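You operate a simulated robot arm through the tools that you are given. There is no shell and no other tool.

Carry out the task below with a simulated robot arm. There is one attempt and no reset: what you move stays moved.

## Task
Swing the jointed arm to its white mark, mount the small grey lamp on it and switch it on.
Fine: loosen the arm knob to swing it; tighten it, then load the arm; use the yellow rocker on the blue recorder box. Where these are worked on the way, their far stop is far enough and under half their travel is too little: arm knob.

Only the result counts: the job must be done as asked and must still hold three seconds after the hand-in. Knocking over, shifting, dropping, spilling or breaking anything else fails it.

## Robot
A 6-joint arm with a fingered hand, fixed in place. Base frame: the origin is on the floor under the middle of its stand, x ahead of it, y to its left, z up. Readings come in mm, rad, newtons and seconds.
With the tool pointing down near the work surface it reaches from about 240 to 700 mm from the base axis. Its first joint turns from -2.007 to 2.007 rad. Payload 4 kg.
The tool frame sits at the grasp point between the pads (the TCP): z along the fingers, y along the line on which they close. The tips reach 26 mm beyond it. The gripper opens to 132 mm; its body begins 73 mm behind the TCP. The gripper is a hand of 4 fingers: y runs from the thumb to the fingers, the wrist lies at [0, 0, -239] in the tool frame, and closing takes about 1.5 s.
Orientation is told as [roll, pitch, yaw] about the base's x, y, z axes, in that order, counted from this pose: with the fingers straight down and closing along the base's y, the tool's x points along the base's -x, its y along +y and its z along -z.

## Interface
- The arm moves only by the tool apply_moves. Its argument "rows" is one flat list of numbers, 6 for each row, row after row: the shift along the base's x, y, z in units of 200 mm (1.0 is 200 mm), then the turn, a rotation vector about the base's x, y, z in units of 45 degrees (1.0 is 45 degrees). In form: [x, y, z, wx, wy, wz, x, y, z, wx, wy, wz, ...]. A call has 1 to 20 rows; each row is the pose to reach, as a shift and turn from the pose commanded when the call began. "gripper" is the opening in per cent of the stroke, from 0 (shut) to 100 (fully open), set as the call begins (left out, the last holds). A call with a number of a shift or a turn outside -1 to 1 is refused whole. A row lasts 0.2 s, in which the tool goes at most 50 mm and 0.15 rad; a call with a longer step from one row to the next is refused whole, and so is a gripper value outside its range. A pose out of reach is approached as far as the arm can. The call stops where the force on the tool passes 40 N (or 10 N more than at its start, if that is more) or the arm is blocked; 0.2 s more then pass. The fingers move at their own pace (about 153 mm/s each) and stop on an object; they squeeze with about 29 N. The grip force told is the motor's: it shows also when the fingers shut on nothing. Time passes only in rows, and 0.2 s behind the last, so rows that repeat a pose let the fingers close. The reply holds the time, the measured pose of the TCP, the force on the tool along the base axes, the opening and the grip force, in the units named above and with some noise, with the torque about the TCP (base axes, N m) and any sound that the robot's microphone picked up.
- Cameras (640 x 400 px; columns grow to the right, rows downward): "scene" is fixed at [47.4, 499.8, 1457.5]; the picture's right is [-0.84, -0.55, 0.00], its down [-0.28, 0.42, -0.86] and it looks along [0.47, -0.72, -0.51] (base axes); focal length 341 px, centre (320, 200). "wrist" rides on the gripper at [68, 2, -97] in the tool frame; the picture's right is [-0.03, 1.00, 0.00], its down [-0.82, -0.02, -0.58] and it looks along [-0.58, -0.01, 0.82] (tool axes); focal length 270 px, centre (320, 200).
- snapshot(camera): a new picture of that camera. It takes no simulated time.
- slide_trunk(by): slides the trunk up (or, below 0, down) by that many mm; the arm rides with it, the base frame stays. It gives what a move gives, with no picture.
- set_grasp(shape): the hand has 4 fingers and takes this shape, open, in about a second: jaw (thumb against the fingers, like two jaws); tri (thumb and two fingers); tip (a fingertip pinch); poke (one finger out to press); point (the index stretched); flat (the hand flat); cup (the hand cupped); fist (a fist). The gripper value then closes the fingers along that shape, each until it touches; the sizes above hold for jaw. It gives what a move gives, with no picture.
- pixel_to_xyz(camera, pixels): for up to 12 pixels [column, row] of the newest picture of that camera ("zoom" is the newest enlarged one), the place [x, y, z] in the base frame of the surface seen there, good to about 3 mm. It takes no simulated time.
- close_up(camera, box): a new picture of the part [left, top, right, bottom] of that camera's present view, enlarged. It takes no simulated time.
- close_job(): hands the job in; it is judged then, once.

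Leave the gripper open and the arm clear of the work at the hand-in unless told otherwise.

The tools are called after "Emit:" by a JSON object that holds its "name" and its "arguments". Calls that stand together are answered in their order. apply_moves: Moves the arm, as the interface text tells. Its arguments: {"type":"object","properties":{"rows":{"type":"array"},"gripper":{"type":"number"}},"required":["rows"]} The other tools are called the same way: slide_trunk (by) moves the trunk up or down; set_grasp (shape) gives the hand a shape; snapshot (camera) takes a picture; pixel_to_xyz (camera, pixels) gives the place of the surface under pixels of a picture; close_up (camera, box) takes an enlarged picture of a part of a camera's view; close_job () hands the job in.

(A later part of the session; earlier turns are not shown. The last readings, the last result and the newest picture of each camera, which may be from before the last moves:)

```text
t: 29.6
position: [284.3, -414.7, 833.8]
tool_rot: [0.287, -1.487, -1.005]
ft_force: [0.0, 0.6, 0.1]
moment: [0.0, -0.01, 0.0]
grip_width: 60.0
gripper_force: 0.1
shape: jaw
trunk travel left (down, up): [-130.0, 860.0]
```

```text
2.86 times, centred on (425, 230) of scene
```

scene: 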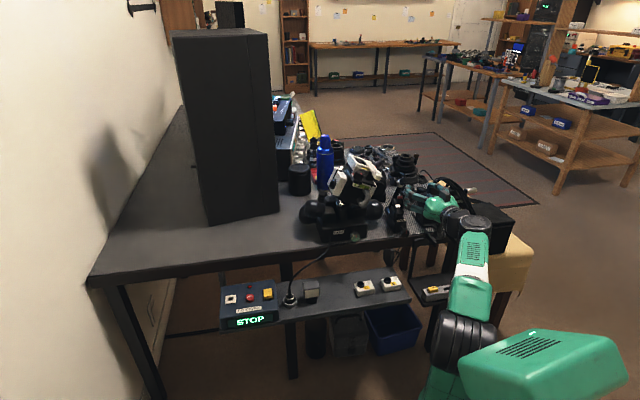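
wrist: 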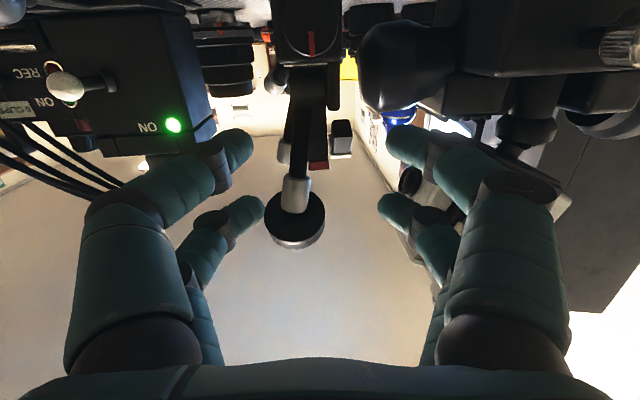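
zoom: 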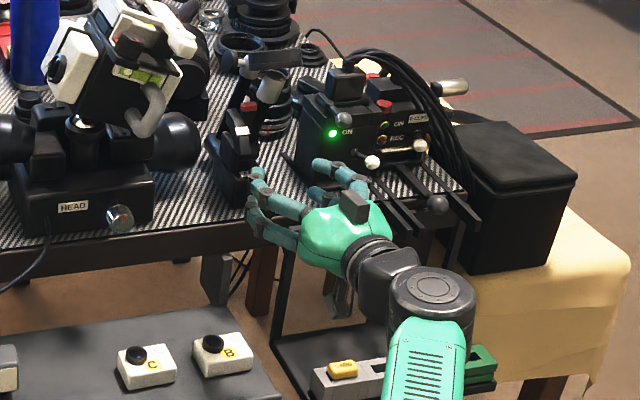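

I'll measure the bars that stick out beside the hand (zoom (400,218), (437,205), (460,250)) and the hand's own sides.

Emit:
{"name": "pixel_to_xyz", "arguments": {"camera": "zoom", "pixels": [[405, 222], [385, 200], [437, 205], [462, 245], [415, 190], [372, 162], [340, 245], [350, 205], [320, 225], [325, 165], [255, 180], [330, 290]]}}

Emit:
{"name": "close_up", "arguments": {"camera": "scene", "box": [395, 195, 455, 265]}}

```text
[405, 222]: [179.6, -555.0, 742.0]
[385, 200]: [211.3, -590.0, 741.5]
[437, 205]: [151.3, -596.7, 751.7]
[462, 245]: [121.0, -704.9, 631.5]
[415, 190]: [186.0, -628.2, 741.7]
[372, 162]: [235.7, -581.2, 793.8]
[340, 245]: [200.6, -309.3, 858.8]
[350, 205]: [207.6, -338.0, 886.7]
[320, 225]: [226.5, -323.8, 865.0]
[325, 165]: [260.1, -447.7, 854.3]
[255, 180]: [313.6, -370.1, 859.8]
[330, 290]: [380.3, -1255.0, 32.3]
```

```text
5.71 times, centred on (425, 230) of scene
```

zoom: 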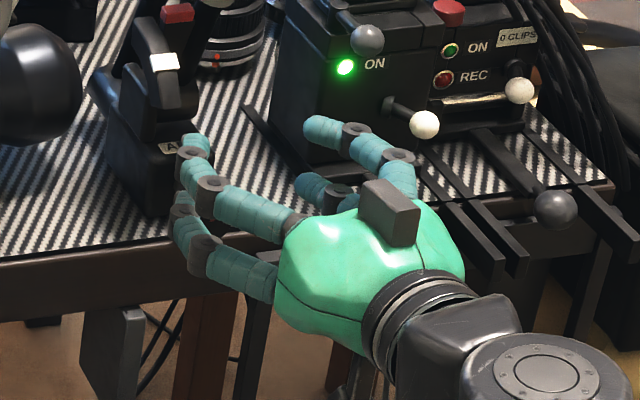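

I'll measure the knob face in the current wrist view to get its axis accurately.

Emit:
{"name": "close_up", "arguments": {"camera": "wrist", "box": [250, 0, 370, 90]}}

```text
4.44 times, centred on (310, 45) of wrist
```

zoom: 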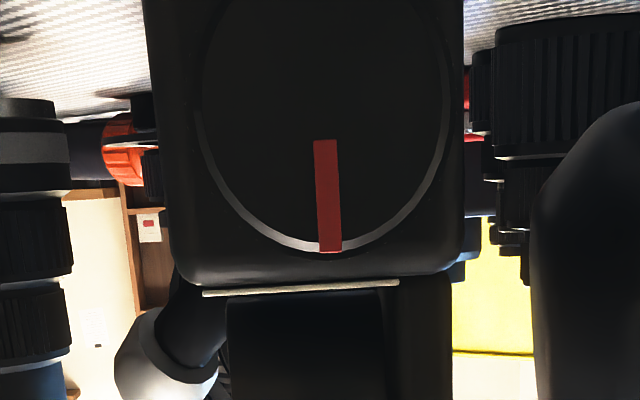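

Emit:
{"name": "pixel_to_xyz", "arguments": {"camera": "zoom", "pixels": [[322, 130], [325, 195], [328, 240], [325, 20], [225, 100], [420, 100], [250, 200], [390, 200], [180, 250], [440, 250], [300, 265], [322, 75]]}}

```text
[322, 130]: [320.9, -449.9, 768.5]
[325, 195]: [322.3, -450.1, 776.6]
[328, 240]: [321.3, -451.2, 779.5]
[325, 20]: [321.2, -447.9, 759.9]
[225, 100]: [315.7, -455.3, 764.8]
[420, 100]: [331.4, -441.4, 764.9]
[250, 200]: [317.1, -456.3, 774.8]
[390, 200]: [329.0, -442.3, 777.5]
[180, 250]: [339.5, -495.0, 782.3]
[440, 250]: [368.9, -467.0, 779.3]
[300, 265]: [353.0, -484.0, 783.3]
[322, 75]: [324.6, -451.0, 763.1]
```

Knob face centre is about (323,-448.5,766), radius ~14 mm. The hand is aligned sideways (v≈-16.5); I'll slide the trunk down 68 mm so TCP z≈766.

Emit:
{"name": "slide_trunk", "arguments": {"by": -68}}

Emit:
{"name": "snapshot", "arguments": {"camera": "wrist"}}

Emit:
{"name": "close_up", "arguments": {"camera": "scene", "box": [375, 180, 475, 300]}}

```text
t: 30.7
position: [284.6, -414.6, 765.8]
tool_rot: [0.287, -1.487, -1.005]
ft_force: [-0.2, -0.1, -0.2]
moment: [0.03, -0.02, 0.02]
grip_width: 60.2
gripper_force: 0.1
shape: jaw
trunk travel left (down, up): [-62.0, 928.0]
```

```text
taken
```

wrist: 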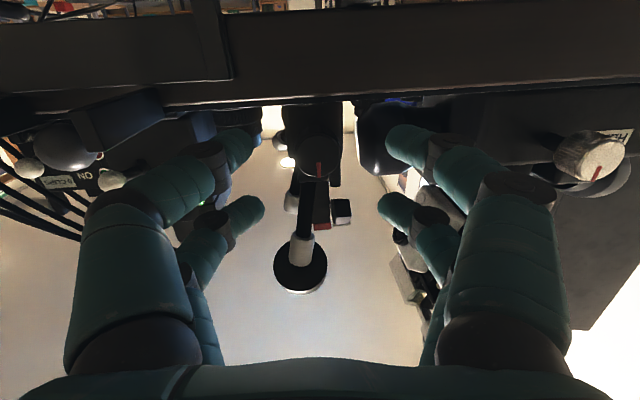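

```text
3.33 times, centred on (425, 240) of scene
```

zoom: 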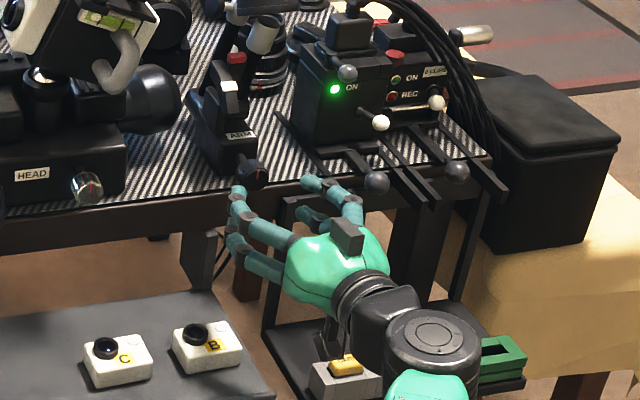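

Aligned: knob face sits at wrist image (320,158), as expected for a coaxial approach. I'll advance 46 mm along the knob axis with the fingers open 60 mm.

Emit:
{"name": "apply_moves", "arguments": {"rows": [0.058, -0.05, 0, 0, 0, 0, 0.116, -0.1, 0, 0, 0, 0, 0.174, -0.15, 0, 0, 0, 0]}}

Emit:
{"name": "snapshot", "arguments": {"camera": "wrist"}}

Emit:
{"name": "close_up", "arguments": {"camera": "scene", "box": [375, 180, 445, 240]}}

```text
t: 31.5
position: [319.3, -445.1, 763.7]
tool_rot: [0.286, -1.489, -1.003]
ft_force: [-0.5, -0.3, -0.9]
moment: [-0.01, 0.02, -0.02]
grip_width: 59.8
gripper_force: 0.0
shape: jaw
trunk travel left (down, up): [-62.0, 928.0]
```

```text
taken
```

wrist: 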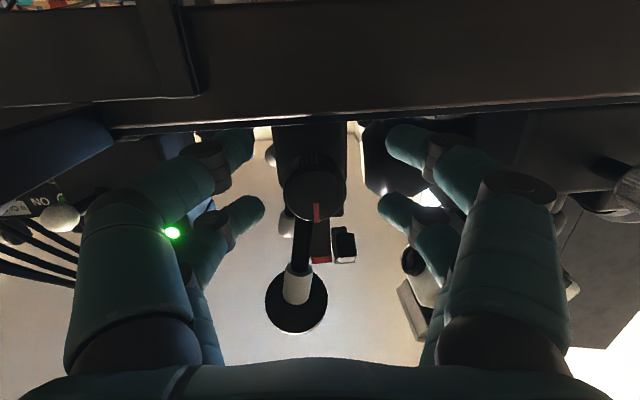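

```text
6.67 times, centred on (410, 210) of scene
```

zoom: 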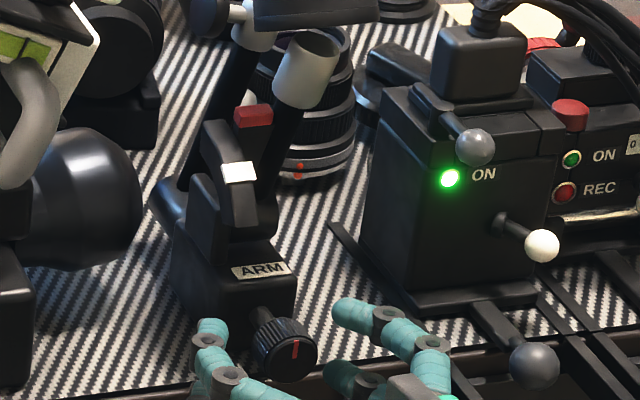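

Fingers surround the knob (face centred at about (313,190)). Now I'll close the grip on it.

Emit:
{"name": "apply_moves", "arguments": {"rows": [0, 0, 0, 0, 0, 0, 0, 0, 0, 0, 0, 0, 0, 0, 0, 0, 0, 0, 0, 0, 0, 0, 0, 0], "gripper": 0}}

Emit:
{"name": "snapshot", "arguments": {"camera": "wrist"}}

Emit:
{"name": "close_up", "arguments": {"camera": "scene", "box": [375, 180, 445, 240]}}

```text
t: 32.5
position: [319.6, -445.0, 765.2]
tool_rot: [0.291, -1.489, -1.011]
ft_force: [7.5, -8.8, 9.8]
moment: [-0.08, -0.03, -0.04]
grip_width: 0.1
gripper_force: 28.7
shape: jaw
trunk travel left (down, up): [-62.0, 928.0]
```

```text
taken
```

wrist: 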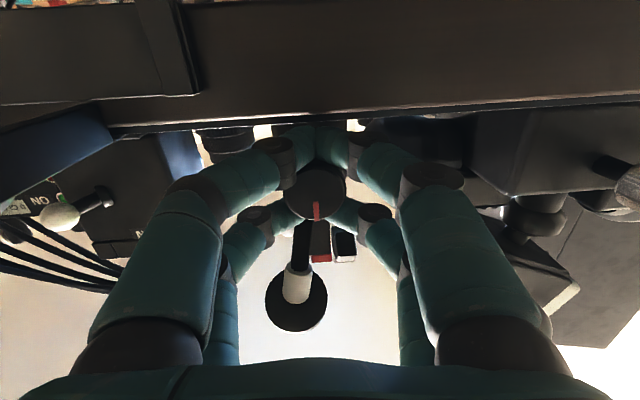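

```text
6.67 times, centred on (410, 210) of scene
```

zoom: 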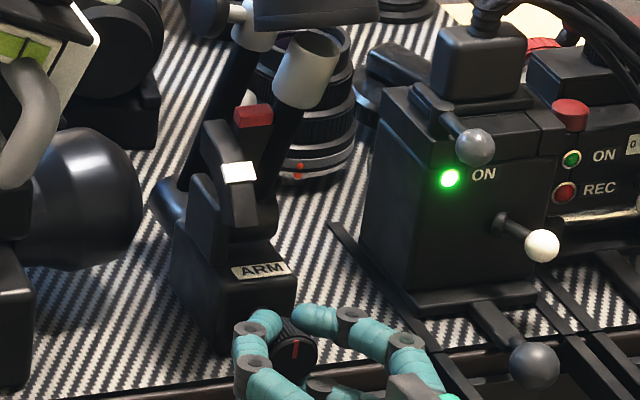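

The grip is on (motor force 28.7 N), finger tips around the knob. I'll try turning it counter-clockwise as seen from the front (loosening), 30° about the knob axis, watching forces.

Emit:
{"name": "apply_moves", "arguments": {"rows": [-0.126, 0.109, 0, 0, 0, 0]}}

```text
t: 32.9
position: [296.1, -422.9, 762.1]
tool_rot: [0.285, -1.483, -1.003]
ft_force: [0.5, -0.1, 0.0]
moment: [0.03, 0.01, 0.0]
grip_width: 0.0
gripper_force: 29.0
shape: jaw
trunk travel left (down, up): [-62.0, 928.0]
```

I mistakenly entered that as a shift, so the hand slid back off the knob by ~33 mm. I'll check that nothing changed.

Emit:
{"name": "snapshot", "arguments": {"camera": "wrist"}}

Emit:
{"name": "close_up", "arguments": {"camera": "scene", "box": [375, 180, 445, 240]}}

```text
taken
```

wrist: 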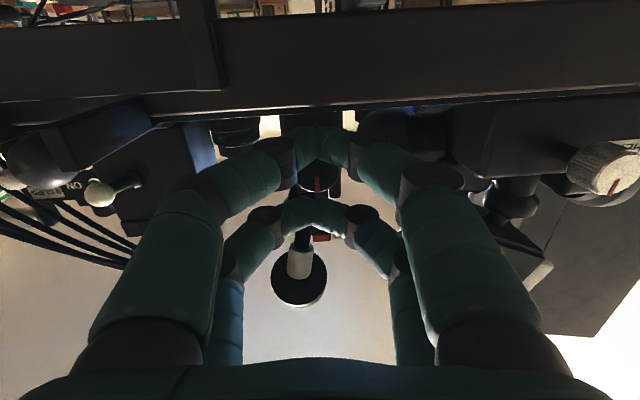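

```text
6.67 times, centred on (410, 210) of scene
```

zoom: 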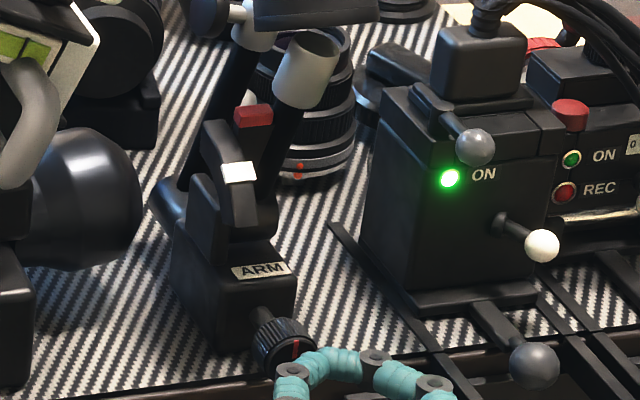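

Nothing was disturbed. With both finger pairs fully shut at ±19 mm from the tool axis, the jaw shape doesn't hold a 28 mm knob well. I'll back off 30 mm more, raise the trunk 40 mm and try the "tri" shape.

Emit:
{"name": "apply_moves", "arguments": {"rows": [-0.057, 0.049, 0, 0, 0, 0, -0.114, 0.098, 0, 0, 0, 0], "gripper": 30}}

Emit:
{"name": "slide_trunk", "arguments": {"by": 40}}

Emit:
{"name": "set_grasp", "arguments": {"shape": "tri"}}

Emit:
{"name": "snapshot", "arguments": {"camera": "wrist"}}

Emit:
{"name": "close_up", "arguments": {"camera": "scene", "box": [375, 180, 475, 300]}}

```text
t: 33.5
position: [271.6, -401.0, 765.6]
tool_rot: [0.285, -1.486, -1.003]
ft_force: [-0.6, 0.0, 0.6]
moment: [-0.03, 0.03, -0.02]
grip_width: 39.0
gripper_force: 0.0
shape: jaw
trunk travel left (down, up): [-62.0, 928.0]
```

```text
t: 34.3
position: [272.3, -401.3, 804.0]
tool_rot: [0.289, -1.488, -1.006]
ft_force: [-0.7, -0.1, -0.1]
moment: [0.03, -0.02, 0.01]
grip_width: 39.3
gripper_force: 0.1
shape: jaw
trunk travel left (down, up): [-102.0, 888.0]
```

```text
t: 35.2
position: [272.6, -401.5, 805.2]
tool_rot: [0.287, -1.486, -1.006]
ft_force: [0.0, -0.4, 0.0]
moment: [0.02, 0.01, -0.01]
grip_width: 131.7
gripper_force: 0.2
shape: tri
trunk travel left (down, up): [-102.0, 888.0]
```

```text
taken
```

wrist: 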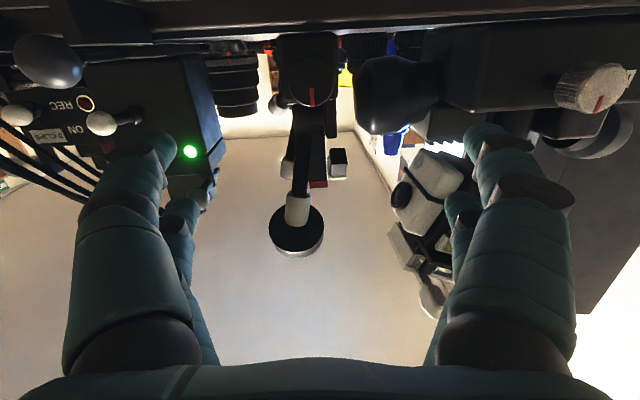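

```text
3.33 times, centred on (425, 240) of scene
```

zoom: 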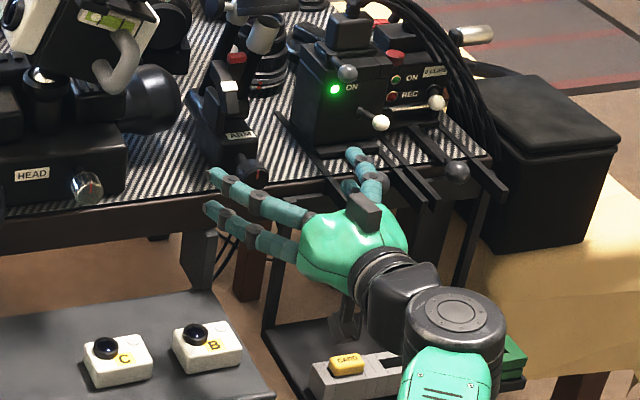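

In the open "tri" shape all four digits look alike; I'll close to 30% in free air to see how it pinches.

Emit:
{"name": "apply_moves", "arguments": {"rows": [0, 0, 0, 0, 0, 0, 0, 0, 0, 0, 0, 0, 0, 0, 0, 0, 0, 0], "gripper": 20}}

Emit:
{"name": "snapshot", "arguments": {"camera": "wrist"}}

Emit:
{"name": "set_grasp", "arguments": {"shape": "tip"}}

Emit:
{"name": "apply_moves", "arguments": {"rows": [0, 0, 0, 0, 0, 0, 0, 0, 0, 0, 0, 0, 0, 0, 0, 0, 0, 0], "gripper": 20}}

Emit:
{"name": "snapshot", "arguments": {"camera": "wrist"}}

```text
t: 36.0
position: [271.5, -400.0, 803.6]
tool_rot: [0.287, -1.487, -1.007]
ft_force: [0.6, 0.4, -1.2]
moment: [0.0, -0.03, -0.07]
grip_width: 26.7
gripper_force: 0.0
shape: tri
trunk travel left (down, up): [-102.0, 888.0]
```

```text
taken
```

wrist: 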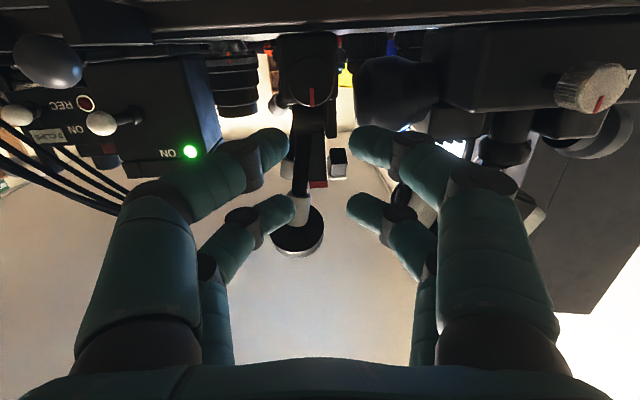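

```text
t: 36.9
position: [271.7, -401.3, 805.4]
tool_rot: [0.288, -1.487, -1.005]
ft_force: [-0.2, -0.7, -0.3]
moment: [-0.02, 0.0, -0.01]
grip_width: 131.7
gripper_force: 0.1
shape: tip
trunk travel left (down, up): [-102.0, 888.0]
```

```text
t: 37.7
position: [272.6, -401.5, 804.9]
tool_rot: [0.288, -1.487, -1.005]
ft_force: [0.3, -0.3, -0.3]
moment: [0.0, -0.02, 0.0]
grip_width: 27.0
gripper_force: 0.1
shape: tip
trunk travel left (down, up): [-102.0, 888.0]
```

```text
taken
```

wrist: 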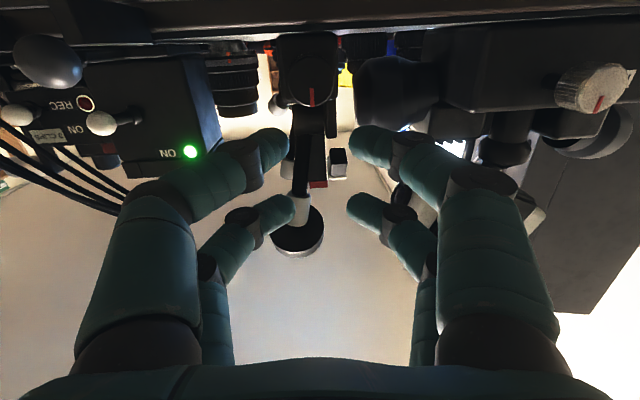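

All shapes look the same on this hand. The earlier grip was too deep (tips closed behind the knob). I'll return to jaw at 45%, lower to z≈766, and come in ~9 mm shallower: TCP at about (312.6,-439.7,766).

Emit:
{"name": "set_grasp", "arguments": {"shape": "jaw"}}

Emit:
{"name": "apply_moves", "arguments": {"rows": [0, 0, 0, 0, 0, 0, 0, 0, 0, 0, 0, 0, 0, 0, 0, 0, 0, 0], "gripper": 45}}

Emit:
{"name": "slide_trunk", "arguments": {"by": -39}}

```text
t: 38.6
position: [272.1, -402.0, 804.8]
tool_rot: [0.286, -1.486, -1.006]
ft_force: [0.2, -0.3, 0.2]
moment: [0.01, 0.02, -0.03]
grip_width: 131.8
gripper_force: 0.1
shape: jaw
trunk travel left (down, up): [-102.0, 888.0]
```

```text
t: 39.4
position: [271.4, -400.8, 805.3]
tool_rot: [0.288, -1.487, -1.007]
ft_force: [-0.2, 0.3, 0.8]
moment: [0.02, -0.03, 0.0]
grip_width: 60.1
gripper_force: 0.0
shape: jaw
trunk travel left (down, up): [-102.0, 888.0]
```

```text
t: 40.2
position: [271.1, -401.2, 766.2]
tool_rot: [0.287, -1.488, -1.006]
ft_force: [-0.5, -0.1, -0.1]
moment: [-0.02, 0.03, -0.02]
grip_width: 59.9
gripper_force: 0.2
shape: jaw
trunk travel left (down, up): [-63.0, 927.0]
```

At z=766. Advance to (312.6,-439.7) and then close.

Emit:
{"name": "apply_moves", "arguments": {"rows": [0.069, -0.064, 0, 0, 0, 0, 0.137, -0.129, 0, 0, 0, 0, 0.206, -0.193, 0, 0, 0, 0]}}

Emit:
{"name": "apply_moves", "arguments": {"rows": [0, 0, 0, 0, 0, 0, 0, 0, 0, 0, 0, 0, 0, 0, 0, 0, 0, 0, 0, 0, 0, 0, 0, 0], "gripper": 0}}

Emit:
{"name": "snapshot", "arguments": {"camera": "wrist"}}

Emit:
{"name": "close_up", "arguments": {"camera": "scene", "box": [375, 190, 435, 240]}}

```text
t: 41.0
position: [312.7, -440.1, 765.7]
tool_rot: [0.282, -1.49, -1.001]
ft_force: [-0.5, 0.0, -0.1]
moment: [0.0, -0.02, 0.06]
grip_width: 59.9
gripper_force: 0.0
shape: jaw
trunk travel left (down, up): [-63.0, 927.0]
```

```text
t: 42.0
position: [313.7, -439.6, 766.9]
tool_rot: [0.289, -1.488, -1.006]
ft_force: [10.2, -9.9, 9.2]
moment: [-0.23, -0.2, 0.0]
grip_width: 2.2
gripper_force: 29.2
shape: jaw
trunk travel left (down, up): [-63.0, 927.0]
```

```text
taken
```

wrist: 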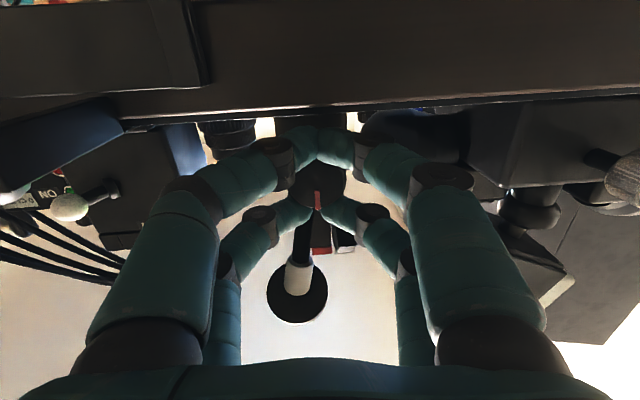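

```text
8.00 times, centred on (405, 215) of scene
```

zoom: 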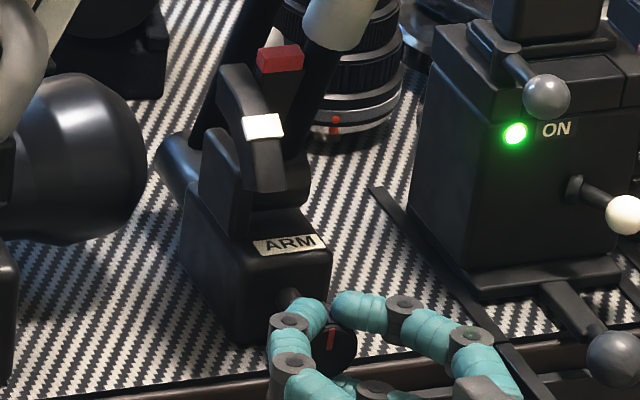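

Only the upper finger pair touched (the tool was pushed up 9 N). I'll use one pair centred on the knob instead: open, raise 19 mm so the lower pair is level with the knob axis, then close.

Emit:
{"name": "apply_moves", "arguments": {"rows": [0, 0, 0, 0, 0, 0, 0, 0, 0, 0, 0, 0, 0, 0, 0, 0, 0, 0], "gripper": 45}}

Emit:
{"name": "apply_moves", "arguments": {"rows": [0, 0, 0.05, 0, 0, 0, 0, 0, 0.095, 0, 0, 0, 0, 0, 0.095, 0, 0, 0]}}

Emit:
{"name": "snapshot", "arguments": {"camera": "wrist"}}

```text
t: 42.8
position: [313.5, -439.8, 765.9]
tool_rot: [0.285, -1.486, -1.004]
ft_force: [0.3, 0.3, 0.1]
moment: [-0.01, 0.0, 0.0]
grip_width: 58.7
gripper_force: 0.0
shape: jaw
trunk travel left (down, up): [-63.0, 927.0]
```

```text
t: 43.6
position: [314.2, -441.2, 785.5]
tool_rot: [0.292, -1.487, -1.011]
ft_force: [0.0, 0.2, -0.1]
moment: [0.01, -0.01, 0.0]
grip_width: 58.9
gripper_force: 0.1
shape: jaw
trunk travel left (down, up): [-63.0, 927.0]
```

```text
taken
```

wrist: 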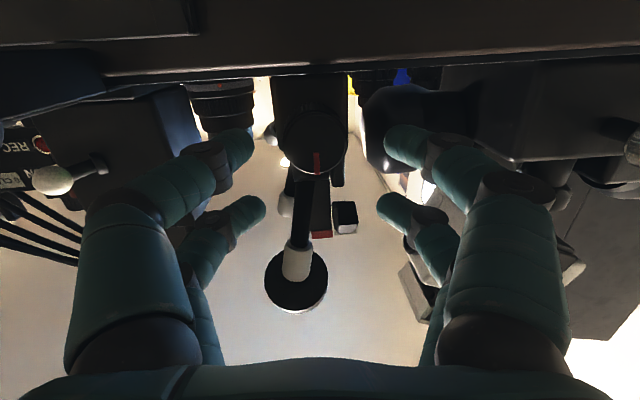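

The near (lower) finger pair now straddles the knob (face at (315,140)). Close.

Emit:
{"name": "apply_moves", "arguments": {"rows": [0, 0, 0, 0, 0, 0, 0, 0, 0, 0, 0, 0, 0, 0, 0, 0, 0, 0, 0, 0, 0, 0, 0, 0], "gripper": 0}}

Emit:
{"name": "snapshot", "arguments": {"camera": "wrist"}}

Emit:
{"name": "close_up", "arguments": {"camera": "scene", "box": [375, 190, 435, 240]}}

```text
t: 44.6
position: [313.7, -441.0, 787.1]
tool_rot: [0.287, -1.489, -1.007]
ft_force: [2.8, -4.0, 0.6]
moment: [-0.09, -0.07, -0.08]
grip_width: 13.2
gripper_force: 29.3
shape: jaw
trunk travel left (down, up): [-63.0, 927.0]
```

```text
taken
```

wrist: 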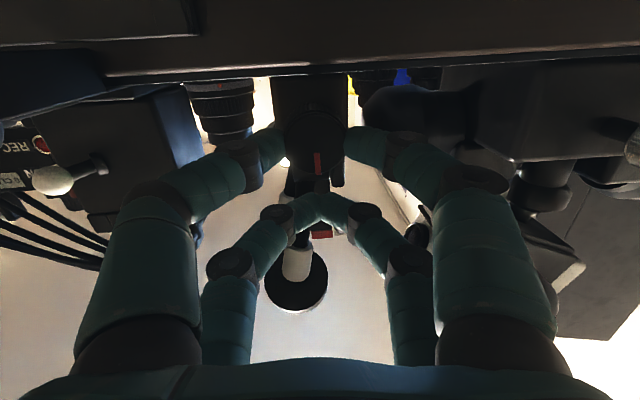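

```text
8.00 times, centred on (405, 215) of scene
```

zoom: 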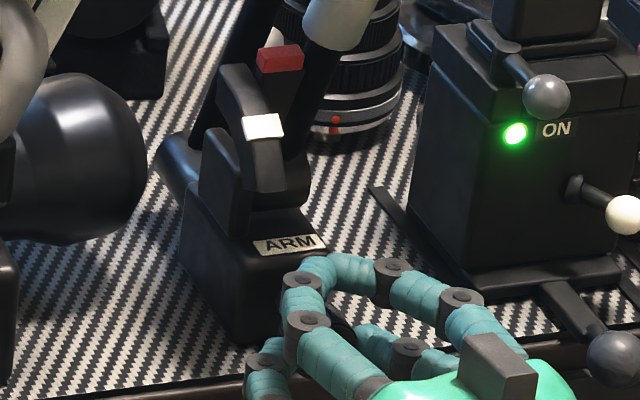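

The lower pair pinches the knob at its equator. Now turn 32° counter-clockwise (as seen from the front) about the knob axis: rotation vector along (-0.755,0.655,0), with the TCP orbiting 19 mm above the axis.

Emit:
{"name": "apply_moves", "arguments": {"rows": [0.0087, 0.01, -0.0009, -0.134, 0.116, 0, 0.0172, 0.0198, -0.0037, -0.268, 0.233, 0, 0.0253, 0.0292, -0.0082, -0.403, 0.349, 0, 0.033, 0.038, -0.0144, -0.537, 0.466, 0]}}

Emit:
{"name": "snapshot", "arguments": {"camera": "wrist"}}

Emit:
{"name": "close_up", "arguments": {"camera": "scene", "box": [375, 190, 435, 240]}}

```text
t: 45.6
position: [347.5, -417.5, 820.2]
tool_rot: [-1.402, -1.03, 0.651]
ft_force: [0.3, 0.9, 0.0]
moment: [0.0, -0.02, 0.0]
grip_width: 7.7
gripper_force: 29.1
shape: jaw
out of reach, approached as far as the arm can: row 2, 3, 4
trunk travel left (down, up): [-63.0, 927.0]
```

```text
taken
```

wrist: 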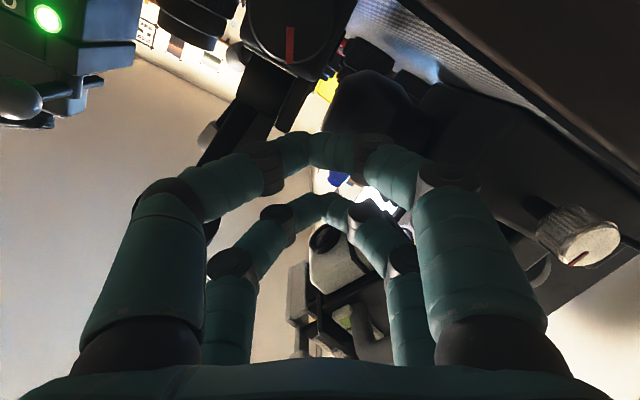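

```text
8.00 times, centred on (405, 215) of scene
```

zoom: 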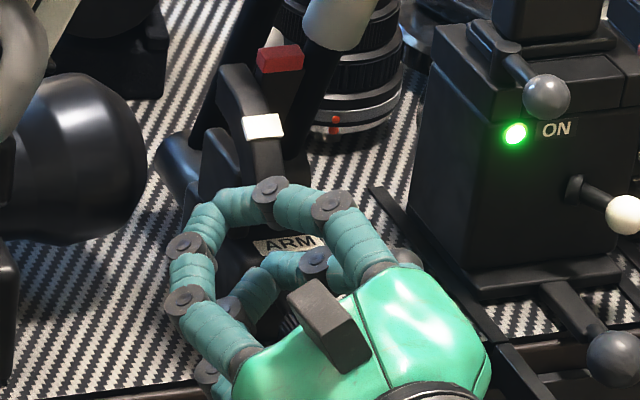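

The rotation hit a reach limit and the hand swung off the knob to (347,-417,820); nothing seems touched. Let me look at the whole arm configuration before choosing a better way.

Emit:
{"name": "snapshot", "arguments": {"camera": "scene"}}

Emit:
{"name": "close_up", "arguments": {"camera": "scene", "box": [380, 180, 640, 400]}}

```text
taken
```

scene: 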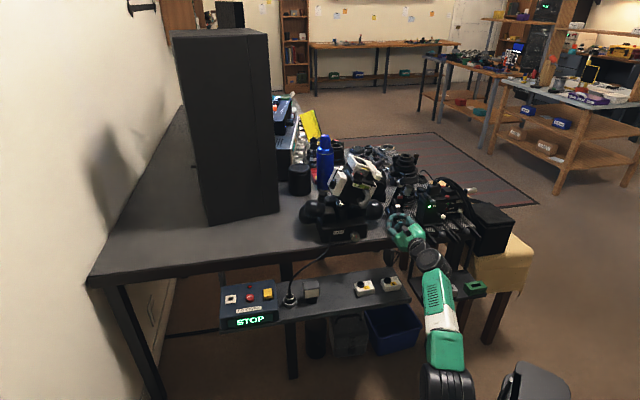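

```text
1.82 times, centred on (510, 290) of scene
```

zoom: 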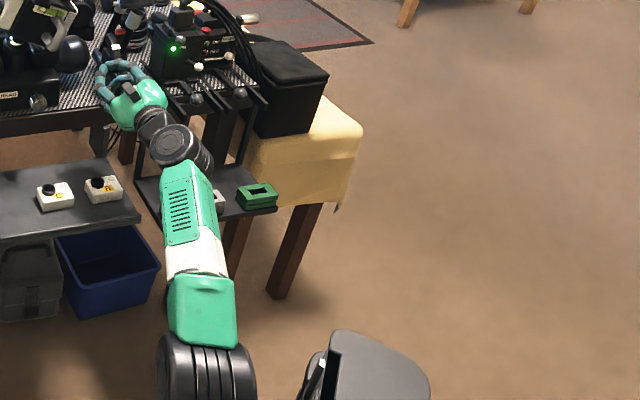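

I'll measure joint positions of the arm: black wheel (scene (446,388)), link (437,300), disc (424,258).

Emit:
{"name": "pixel_to_xyz", "arguments": {"camera": "scene", "pixels": [[446, 385], [445, 350], [440, 310], [433, 280], [424, 258], [416, 245], [408, 232], [470, 390], [425, 390]]}}

```text
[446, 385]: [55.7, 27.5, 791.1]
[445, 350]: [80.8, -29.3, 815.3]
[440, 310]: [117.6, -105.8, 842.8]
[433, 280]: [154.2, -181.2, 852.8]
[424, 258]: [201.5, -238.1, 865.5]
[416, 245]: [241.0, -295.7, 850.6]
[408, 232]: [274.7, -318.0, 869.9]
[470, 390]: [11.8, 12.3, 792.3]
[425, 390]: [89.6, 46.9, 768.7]
```

I now understand the limit: the last wrist joint stops at about +80° of roll, and in this pose the hand is already near it. So I'll retreat along the tool axis and roll the hand the other way (clockwise seen from behind) before gripping, which leaves room to turn the knob counter-clockwise. First retreat 90 mm.

Emit:
{"name": "apply_moves", "arguments": {"rows": [-0.113, 0.098, 0, 0, 0, 0, -0.227, 0.195, 0, 0, 0, 0, -0.34, 0.293, 0, 0, 0, 0]}}

Emit:
{"name": "apply_moves", "arguments": {"rows": [0, 0, 0, 0.126, -0.109, 0, 0, 0, 0, 0.253, -0.217, 0, 0, 0, 0, 0.379, -0.326, 0, 0, 0, 0, 0.505, -0.435, 0, 0, 0, 0, 0.632, -0.543, 0, 0, 0, 0, 0.758, -0.652, 0]}}

```text
t: 46.4
position: [296.3, -349.5, 839.0]
tool_rot: [-1.423, -1.035, 0.676]
ft_force: [0.4, -0.5, -0.5]
moment: [0.04, -0.02, 0.02]
grip_width: 7.6
gripper_force: 29.0
shape: jaw
out of reach, approached as far as the arm can: row 1, 2, 3
trunk travel left (down, up): [-63.0, 927.0]
```

```text
t: 47.8
position: [295.5, -349.1, 837.9]
tool_rot: [1.256, -1.305, -1.963]
ft_force: [0.5, -0.4, 0.5]
moment: [0.0, -0.01, 0.0]
grip_width: 7.6
gripper_force: 29.3
shape: jaw
trunk travel left (down, up): [-63.0, 927.0]
```

Rolling this way works. The grip still reads 7.6 mm while shut, so I'll look, then open to 45% and roll another 45°.

Emit:
{"name": "snapshot", "arguments": {"camera": "wrist"}}

Emit:
{"name": "apply_moves", "arguments": {"rows": [0, 0, 0, 0.126, -0.109, 0, 0, 0, 0, 0.253, -0.217, 0, 0, 0, 0, 0.379, -0.326, 0, 0, 0, 0, 0.505, -0.435, 0, 0, 0, 0, 0.632, -0.543, 0, 0, 0, 0, 0.758, -0.652, 0], "gripper": 45}}

Emit:
{"name": "snapshot", "arguments": {"camera": "wrist"}}

```text
taken
```

wrist: 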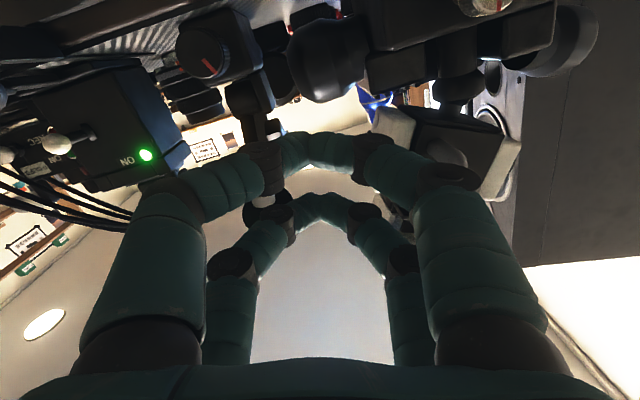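

```text
t: 49.2
position: [295.6, -349.7, 836.2]
tool_rot: [1.516, -0.531, -2.186]
ft_force: [1.1, 0.0, 0.2]
moment: [0.0, 0.01, -0.01]
grip_width: 58.9
gripper_force: 0.1
shape: jaw
trunk travel left (down, up): [-63.0, 927.0]
```

```text
taken
```

wrist: 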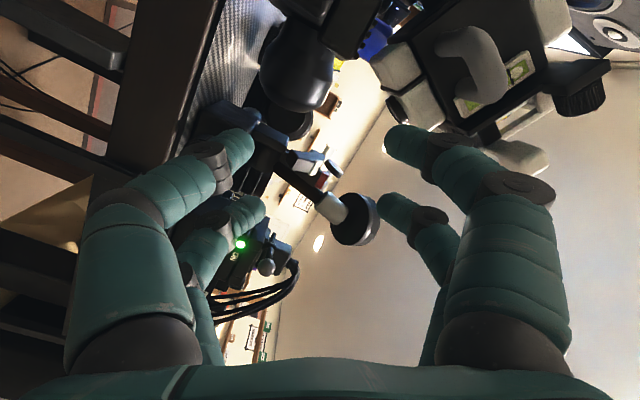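

I'll check the knob's red line from the scene camera, now that the hand is away.

Emit:
{"name": "close_up", "arguments": {"camera": "scene", "box": [375, 190, 435, 240]}}

Emit:
{"name": "snapshot", "arguments": {"camera": "scene"}}

```text
8.00 times, centred on (405, 215) of scene
```

zoom: 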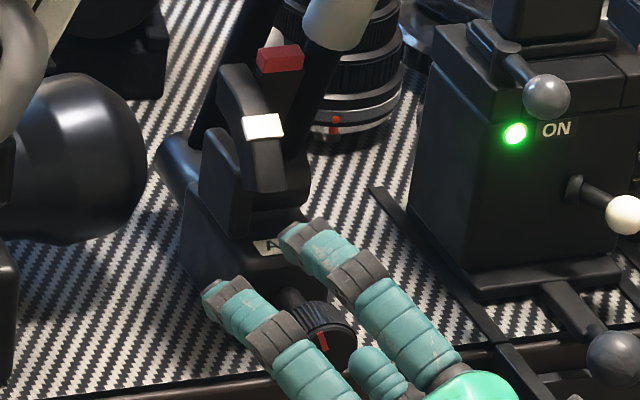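

```text
taken
```

scene: 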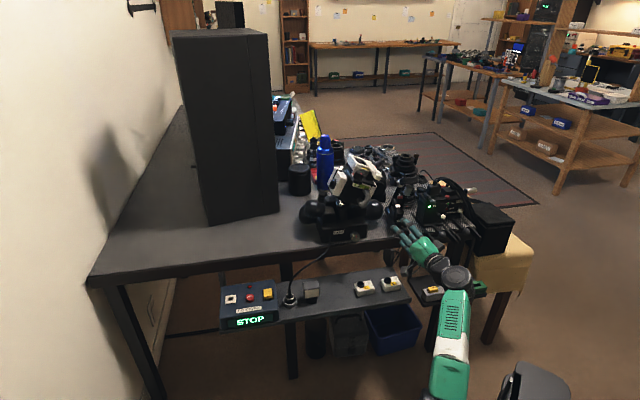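

The knob's red line now leans left: it did turn ~25–30° counter-clockwise, so that direction is free. I'm rolled to about −60° now; I'll roll another −40° and trim azimuth to −40.7°.

Emit:
{"name": "apply_moves", "arguments": {"rows": [0, 0, 0, 0.136, -0.117, -0.017, 0, 0, 0, 0.273, -0.235, -0.035, 0, 0, 0, 0.409, -0.352, -0.052, 0, 0, 0, 0.546, -0.47, -0.07, 0, 0, 0, 0.682, -0.587, -0.087]}}

Emit:
{"name": "snapshot", "arguments": {"camera": "wrist"}}

```text
t: 50.4
position: [296.6, -350.4, 836.6]
tool_rot: [1.553, 0.175, -2.266]
ft_force: [0.2, 0.4, 0.9]
moment: [0.0, 0.02, 0.04]
grip_width: 59.1
gripper_force: 0.0
shape: jaw
trunk travel left (down, up): [-63.0, 927.0]
```

```text
taken
```

wrist: 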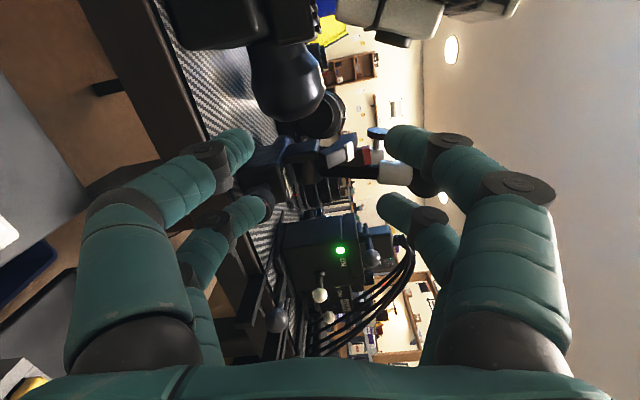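

Roll is at −100° with the tool axis almost exactly on the knob axis direction. Now I'll shift sideways to the standoff (267,-425,836), then lower with the trunk by ~73.

Emit:
{"name": "apply_moves", "arguments": {"rows": [-0.049, -0.125, 0, 0, 0, 0, -0.097, -0.25, 0, 0, 0, 0, -0.146, -0.3755, 0, 0, 0, 0]}}

Emit:
{"name": "snapshot", "arguments": {"camera": "wrist"}}

```text
t: 51.2
position: [265.0, -423.0, 838.6]
tool_rot: [1.554, 0.173, -2.264]
ft_force: [-0.4, -0.5, 0.8]
moment: [0.02, 0.0, 0.01]
grip_width: 58.8
gripper_force: 0.1
shape: jaw
trunk travel left (down, up): [-63.0, 927.0]
```

```text
taken
```

wrist: 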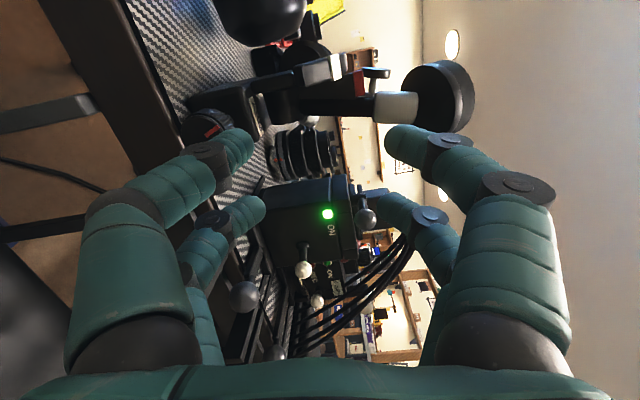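

This is a nice side view of the ARM (world up is to the right). I'll zoom to see pointer vs. mark.

Emit:
{"name": "close_up", "arguments": {"camera": "wrist", "box": [170, 20, 490, 220]}}

Emit:
{"name": "close_up", "arguments": {"camera": "wrist", "box": [170, 30, 390, 160]}}

```text
2.00 times, centred on (330, 120) of wrist
```

zoom: 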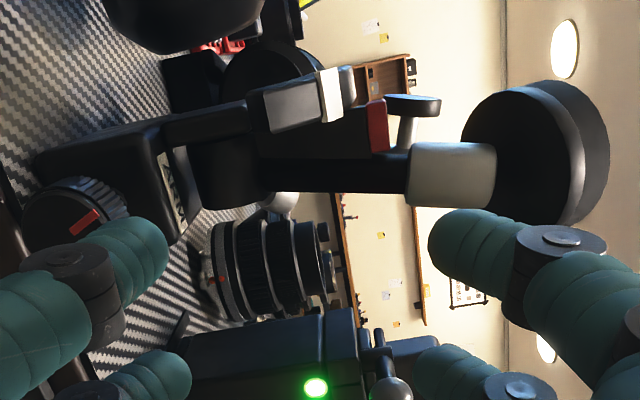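

```text
2.91 times, centred on (280, 95) of wrist
```

zoom: 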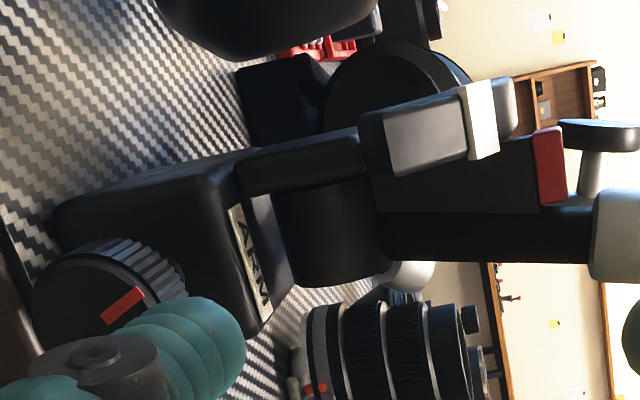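

I'll measure points on this zoom: barrel, bracket, wedge with red pointer, tube and grey joint.

Emit:
{"name": "pixel_to_xyz", "arguments": {"camera": "zoom", "pixels": [[330, 230], [300, 255], [365, 255], [300, 165], [380, 130], [430, 140], [480, 120], [505, 100], [450, 180], [550, 165], [480, 235], [615, 240]]}}

Emit:
{"name": "pixel_to_xyz", "arguments": {"camera": "wrist", "pixels": [[205, 122], [213, 128], [425, 95], [455, 95], [440, 70], [440, 125], [470, 95], [250, 90], [265, 130], [395, 105], [240, 75], [372, 80]]}}

```text
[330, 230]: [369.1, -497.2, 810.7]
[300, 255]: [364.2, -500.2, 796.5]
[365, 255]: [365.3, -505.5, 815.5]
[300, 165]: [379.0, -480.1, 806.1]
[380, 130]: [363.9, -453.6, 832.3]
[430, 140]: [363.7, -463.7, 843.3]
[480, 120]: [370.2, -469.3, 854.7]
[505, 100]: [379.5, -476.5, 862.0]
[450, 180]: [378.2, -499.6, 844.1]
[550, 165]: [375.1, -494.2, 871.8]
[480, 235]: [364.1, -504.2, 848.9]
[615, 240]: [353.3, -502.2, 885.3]
```

```text
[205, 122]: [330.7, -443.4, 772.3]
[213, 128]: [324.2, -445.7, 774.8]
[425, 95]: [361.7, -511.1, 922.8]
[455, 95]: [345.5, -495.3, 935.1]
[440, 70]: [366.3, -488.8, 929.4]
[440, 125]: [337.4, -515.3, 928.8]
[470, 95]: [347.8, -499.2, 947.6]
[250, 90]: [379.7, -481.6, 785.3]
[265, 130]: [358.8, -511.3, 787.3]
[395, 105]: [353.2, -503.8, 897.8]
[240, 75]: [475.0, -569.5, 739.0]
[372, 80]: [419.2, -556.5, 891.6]
```

From these measurements the swing pivot is at about s≈44, z≈806 (axis along v), arc radius ≈57; the red pointer is ~5–8° from vertical and the white mark ~31°, so the arm has to swing ~25° toward the knob side. First the knob: lower the hand 75 mm at the standoff.

Emit:
{"name": "apply_moves", "arguments": {"rows": [0, 0, -0.125, 0, 0, 0, 0, 0, -0.25, 0, 0, 0, 0, 0, -0.375, 0, 0, 0]}}

Emit:
{"name": "snapshot", "arguments": {"camera": "wrist"}}

```text
t: 52.0
position: [265.2, -424.8, 763.1]
tool_rot: [1.553, 0.174, -2.266]
ft_force: [-0.8, 0.2, -0.7]
moment: [0.01, 0.02, -0.02]
grip_width: 59.0
gripper_force: 0.1
shape: jaw
trunk travel left (down, up): [-63.0, 927.0]
```

```text
taken
```

wrist: 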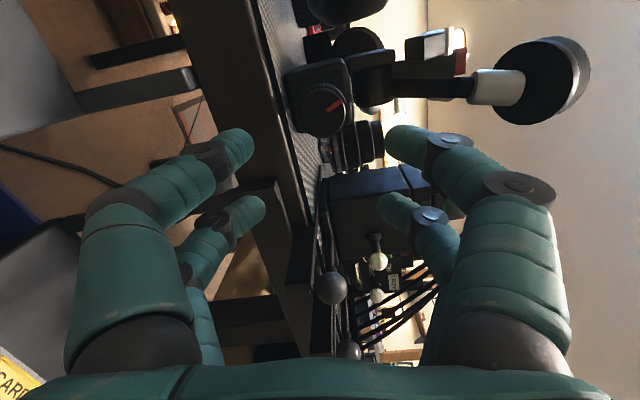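

The knob (at (322,108)) is lined up with the near finger pair. Advance 47 mm along its axis, then look before closing.

Emit:
{"name": "apply_moves", "arguments": {"rows": [0.061, -0.05, 0, 0, 0, 0, 0.122, -0.1, 0, 0, 0, 0, 0.183, -0.1495, 0, 0, 0, 0]}}

Emit:
{"name": "snapshot", "arguments": {"camera": "wrist"}}

```text
t: 52.8
position: [301.5, -455.8, 762.2]
tool_rot: [1.552, 0.173, -2.265]
ft_force: [-0.7, 0.9, -0.4]
moment: [-0.04, -0.01, 0.0]
grip_width: 59.0
gripper_force: 0.0
shape: jaw
trunk travel left (down, up): [-63.0, 927.0]
```

```text
taken
```

wrist: 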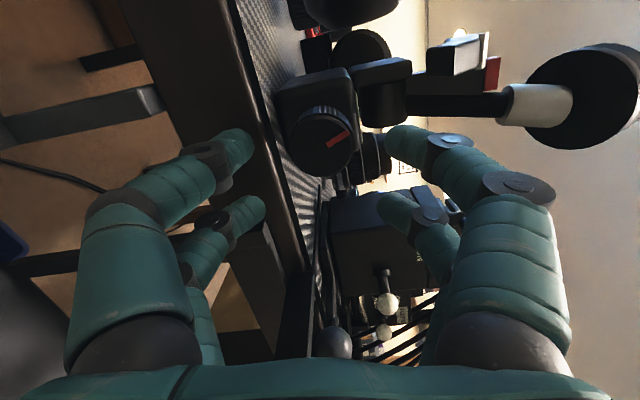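

The knob (325,142) sits between the near finger tips. Close the grip.

Emit:
{"name": "apply_moves", "arguments": {"rows": [0, 0, 0, 0, 0, 0, 0, 0, 0, 0, 0, 0, 0, 0, 0, 0, 0, 0, 0, 0, 0, 0, 0, 0], "gripper": 0}}

Emit:
{"name": "snapshot", "arguments": {"camera": "wrist"}}

```text
t: 53.8
position: [301.5, -456.4, 760.8]
tool_rot: [1.554, 0.175, -2.267]
ft_force: [1.9, -2.0, 0.5]
moment: [-0.02, 0.0, -0.06]
grip_width: 10.8
gripper_force: 28.6
shape: jaw
trunk travel left (down, up): [-63.0, 927.0]
```

```text
taken
```

wrist: 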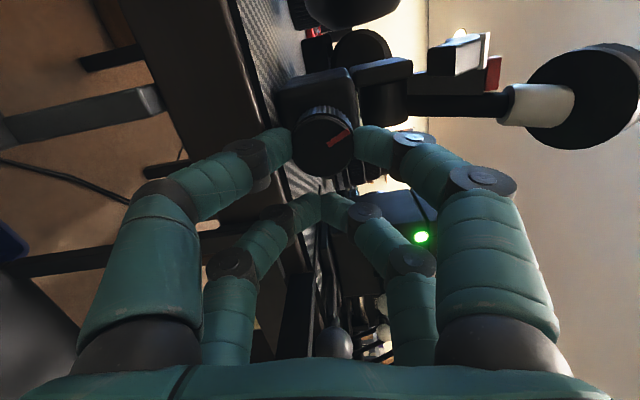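

Knob is pinched. Turn 40° counter-clockwise about the knob axis with the TCP orbiting accordingly.

Emit:
{"name": "apply_moves", "arguments": {"rows": [-0.0009, -0.001, 0.0132, -0.135, 0.116, 0, -0.0006, -0.0007, 0.0265, -0.27, 0.232, 0, 0.0009, 0.0011, 0.0395, -0.404, 0.348, 0, 0.0036, 0.0042, 0.0521, -0.539, 0.464, 0, 0.0074, 0.0085, 0.064, -0.674, 0.58, 0]}}

Emit:
{"name": "snapshot", "arguments": {"camera": "wrist"}}

Emit:
{"name": "close_up", "arguments": {"camera": "scene", "box": [375, 190, 435, 240]}}

```text
t: 55.0
position: [301.6, -454.1, 775.2]
tool_rot: [1.54, -0.526, -2.263]
ft_force: [-6.2, -6.1, -1.3]
moment: [0.1, 0.18, -0.23]
grip_width: 10.8
gripper_force: 29.1
shape: jaw
trunk travel left (down, up): [-63.0, 927.0]
```

```text
taken
```

wrist: 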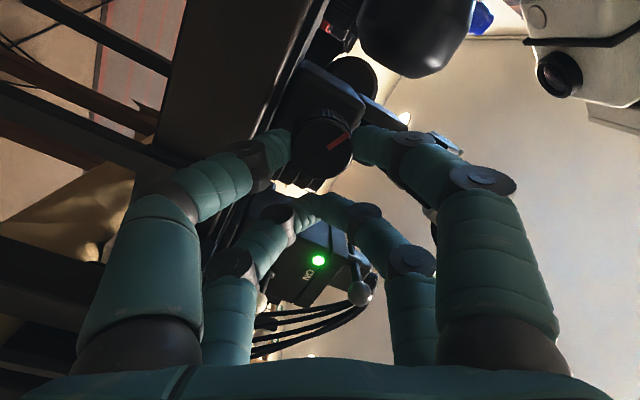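

```text
8.00 times, centred on (405, 215) of scene
```

zoom: 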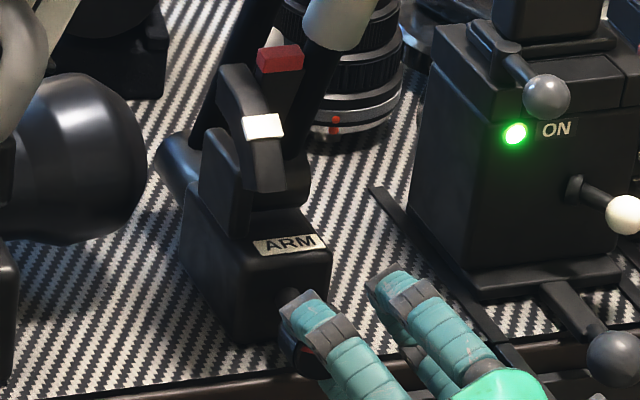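

The red line stayed fixed relative to the hand, so the knob turned 40° with it (now ~65–70° in total), at low torque. Continue another 40°.

Emit:
{"name": "apply_moves", "arguments": {"rows": [0, 0, 0.011, -0.135, 0.116, 0, 0.0058, 0.0066, 0.0209, -0.27, 0.232, 0, 0.0124, 0.0143, 0.0294, -0.404, 0.348, 0, 0.0197, 0.0227, 0.0364, -0.539, 0.464, 0, 0.0278, 0.0321, 0.0418, -0.674, 0.58, 0]}}

Emit:
{"name": "snapshot", "arguments": {"camera": "wrist"}}

Emit:
{"name": "close_up", "arguments": {"camera": "scene", "box": [375, 190, 435, 240]}}

```text
t: 56.2
position: [307.3, -448.5, 781.1]
tool_rot: [1.503, -1.226, -2.23]
ft_force: [-4.4, -4.6, -3.4]
moment: [0.35, -0.04, -0.28]
grip_width: 10.9
gripper_force: 28.9
shape: jaw
trunk travel left (down, up): [-63.0, 927.0]
```

```text
taken
```

wrist: 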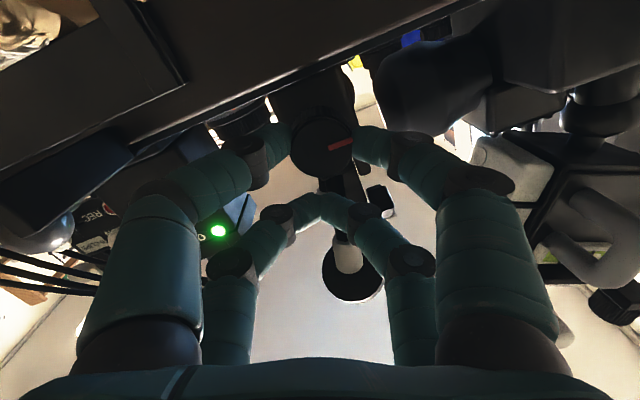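

```text
8.00 times, centred on (405, 215) of scene
```

zoom: 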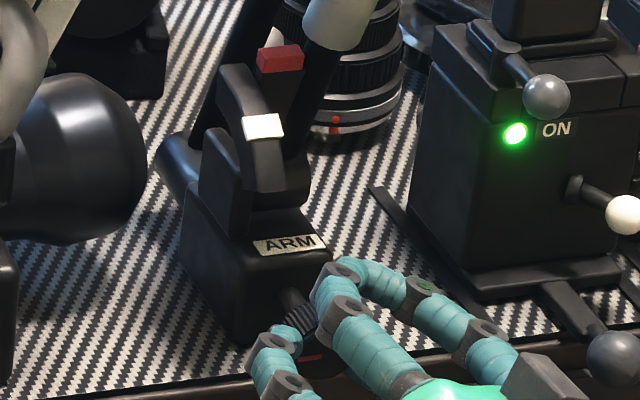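

The red line slipped ~15° relative to the fingers and torque about the axis rose to ~0.3 N·m: it looks like the far stop at ~95°. I'll test with another 8° to confirm.

Emit:
{"name": "apply_moves", "arguments": {"rows": [0.0084, 0.0096, 0.0037, -0.135, 0.116, 0, 0.0084, 0.0096, 0.0037, -0.135, 0.116, 0]}}

Emit:
{"name": "close_up", "arguments": {"camera": "wrist", "box": [250, 80, 410, 200]}}

```text
t: 56.8
position: [309.6, -444.8, 783.4]
tool_rot: [1.468, -1.364, -2.202]
ft_force: [-3.6, -3.4, -4.9]
moment: [0.44, -0.21, -0.26]
grip_width: 10.7
gripper_force: 28.7
shape: jaw
trunk travel left (down, up): [-63.0, 927.0]
```

```text
3.33 times, centred on (330, 140) of wrist
```

zoom: 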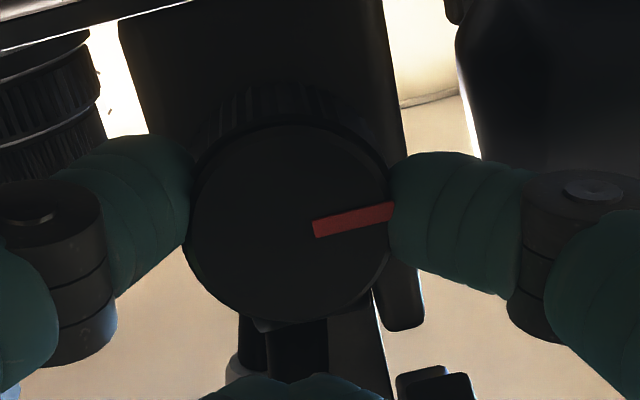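

Torque keeps rising (0.47 N·m) while the line slips relative to the fingers: it's at its loosened stop. I'll open the grip and back away 55 mm along the axis.

Emit:
{"name": "apply_moves", "arguments": {"rows": [0, 0, 0, 0, 0, 0, 0, 0, 0, 0, 0, 0, 0, 0, 0, 0, 0, 0], "gripper": 45}}

Emit:
{"name": "apply_moves", "arguments": {"rows": [-0.07, 0.06, 0, 0, 0, 0, -0.14, 0.12, 0, 0, 0, 0, -0.21, 0.18, 0, 0, 0, 0]}}

Emit:
{"name": "snapshot", "arguments": {"camera": "wrist"}}

Emit:
{"name": "close_up", "arguments": {"camera": "scene", "box": [375, 180, 445, 240]}}

```text
t: 57.6
position: [311.4, -445.6, 783.6]
tool_rot: [1.476, -1.365, -2.207]
ft_force: [0.0, 0.2, 0.4]
moment: [-0.05, 0.02, -0.01]
grip_width: 58.7
gripper_force: 0.1
shape: jaw
trunk travel left (down, up): [-63.0, 927.0]
```

```text
t: 58.4
position: [268.9, -409.2, 782.5]
tool_rot: [1.475, -1.363, -2.202]
ft_force: [0.0, -0.1, -0.2]
moment: [-0.01, -0.02, 0.02]
grip_width: 58.7
gripper_force: 0.0
shape: jaw
trunk travel left (down, up): [-63.0, 927.0]
```

```text
taken
```

wrist: 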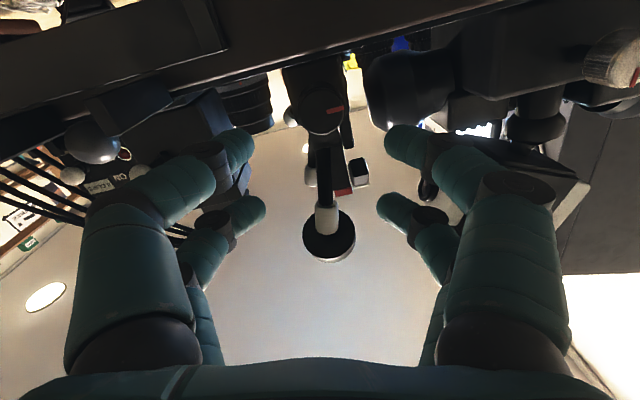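

```text
6.67 times, centred on (410, 210) of scene
```

zoom: 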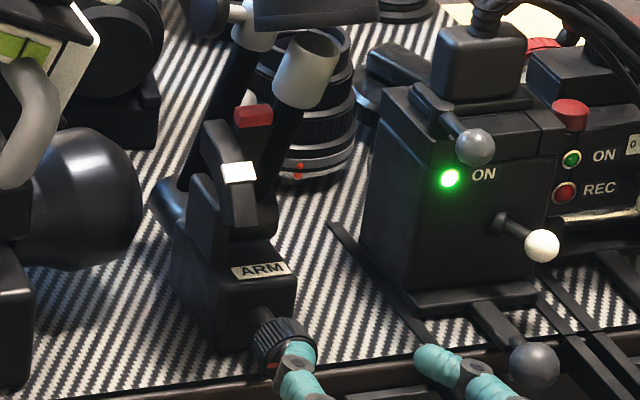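

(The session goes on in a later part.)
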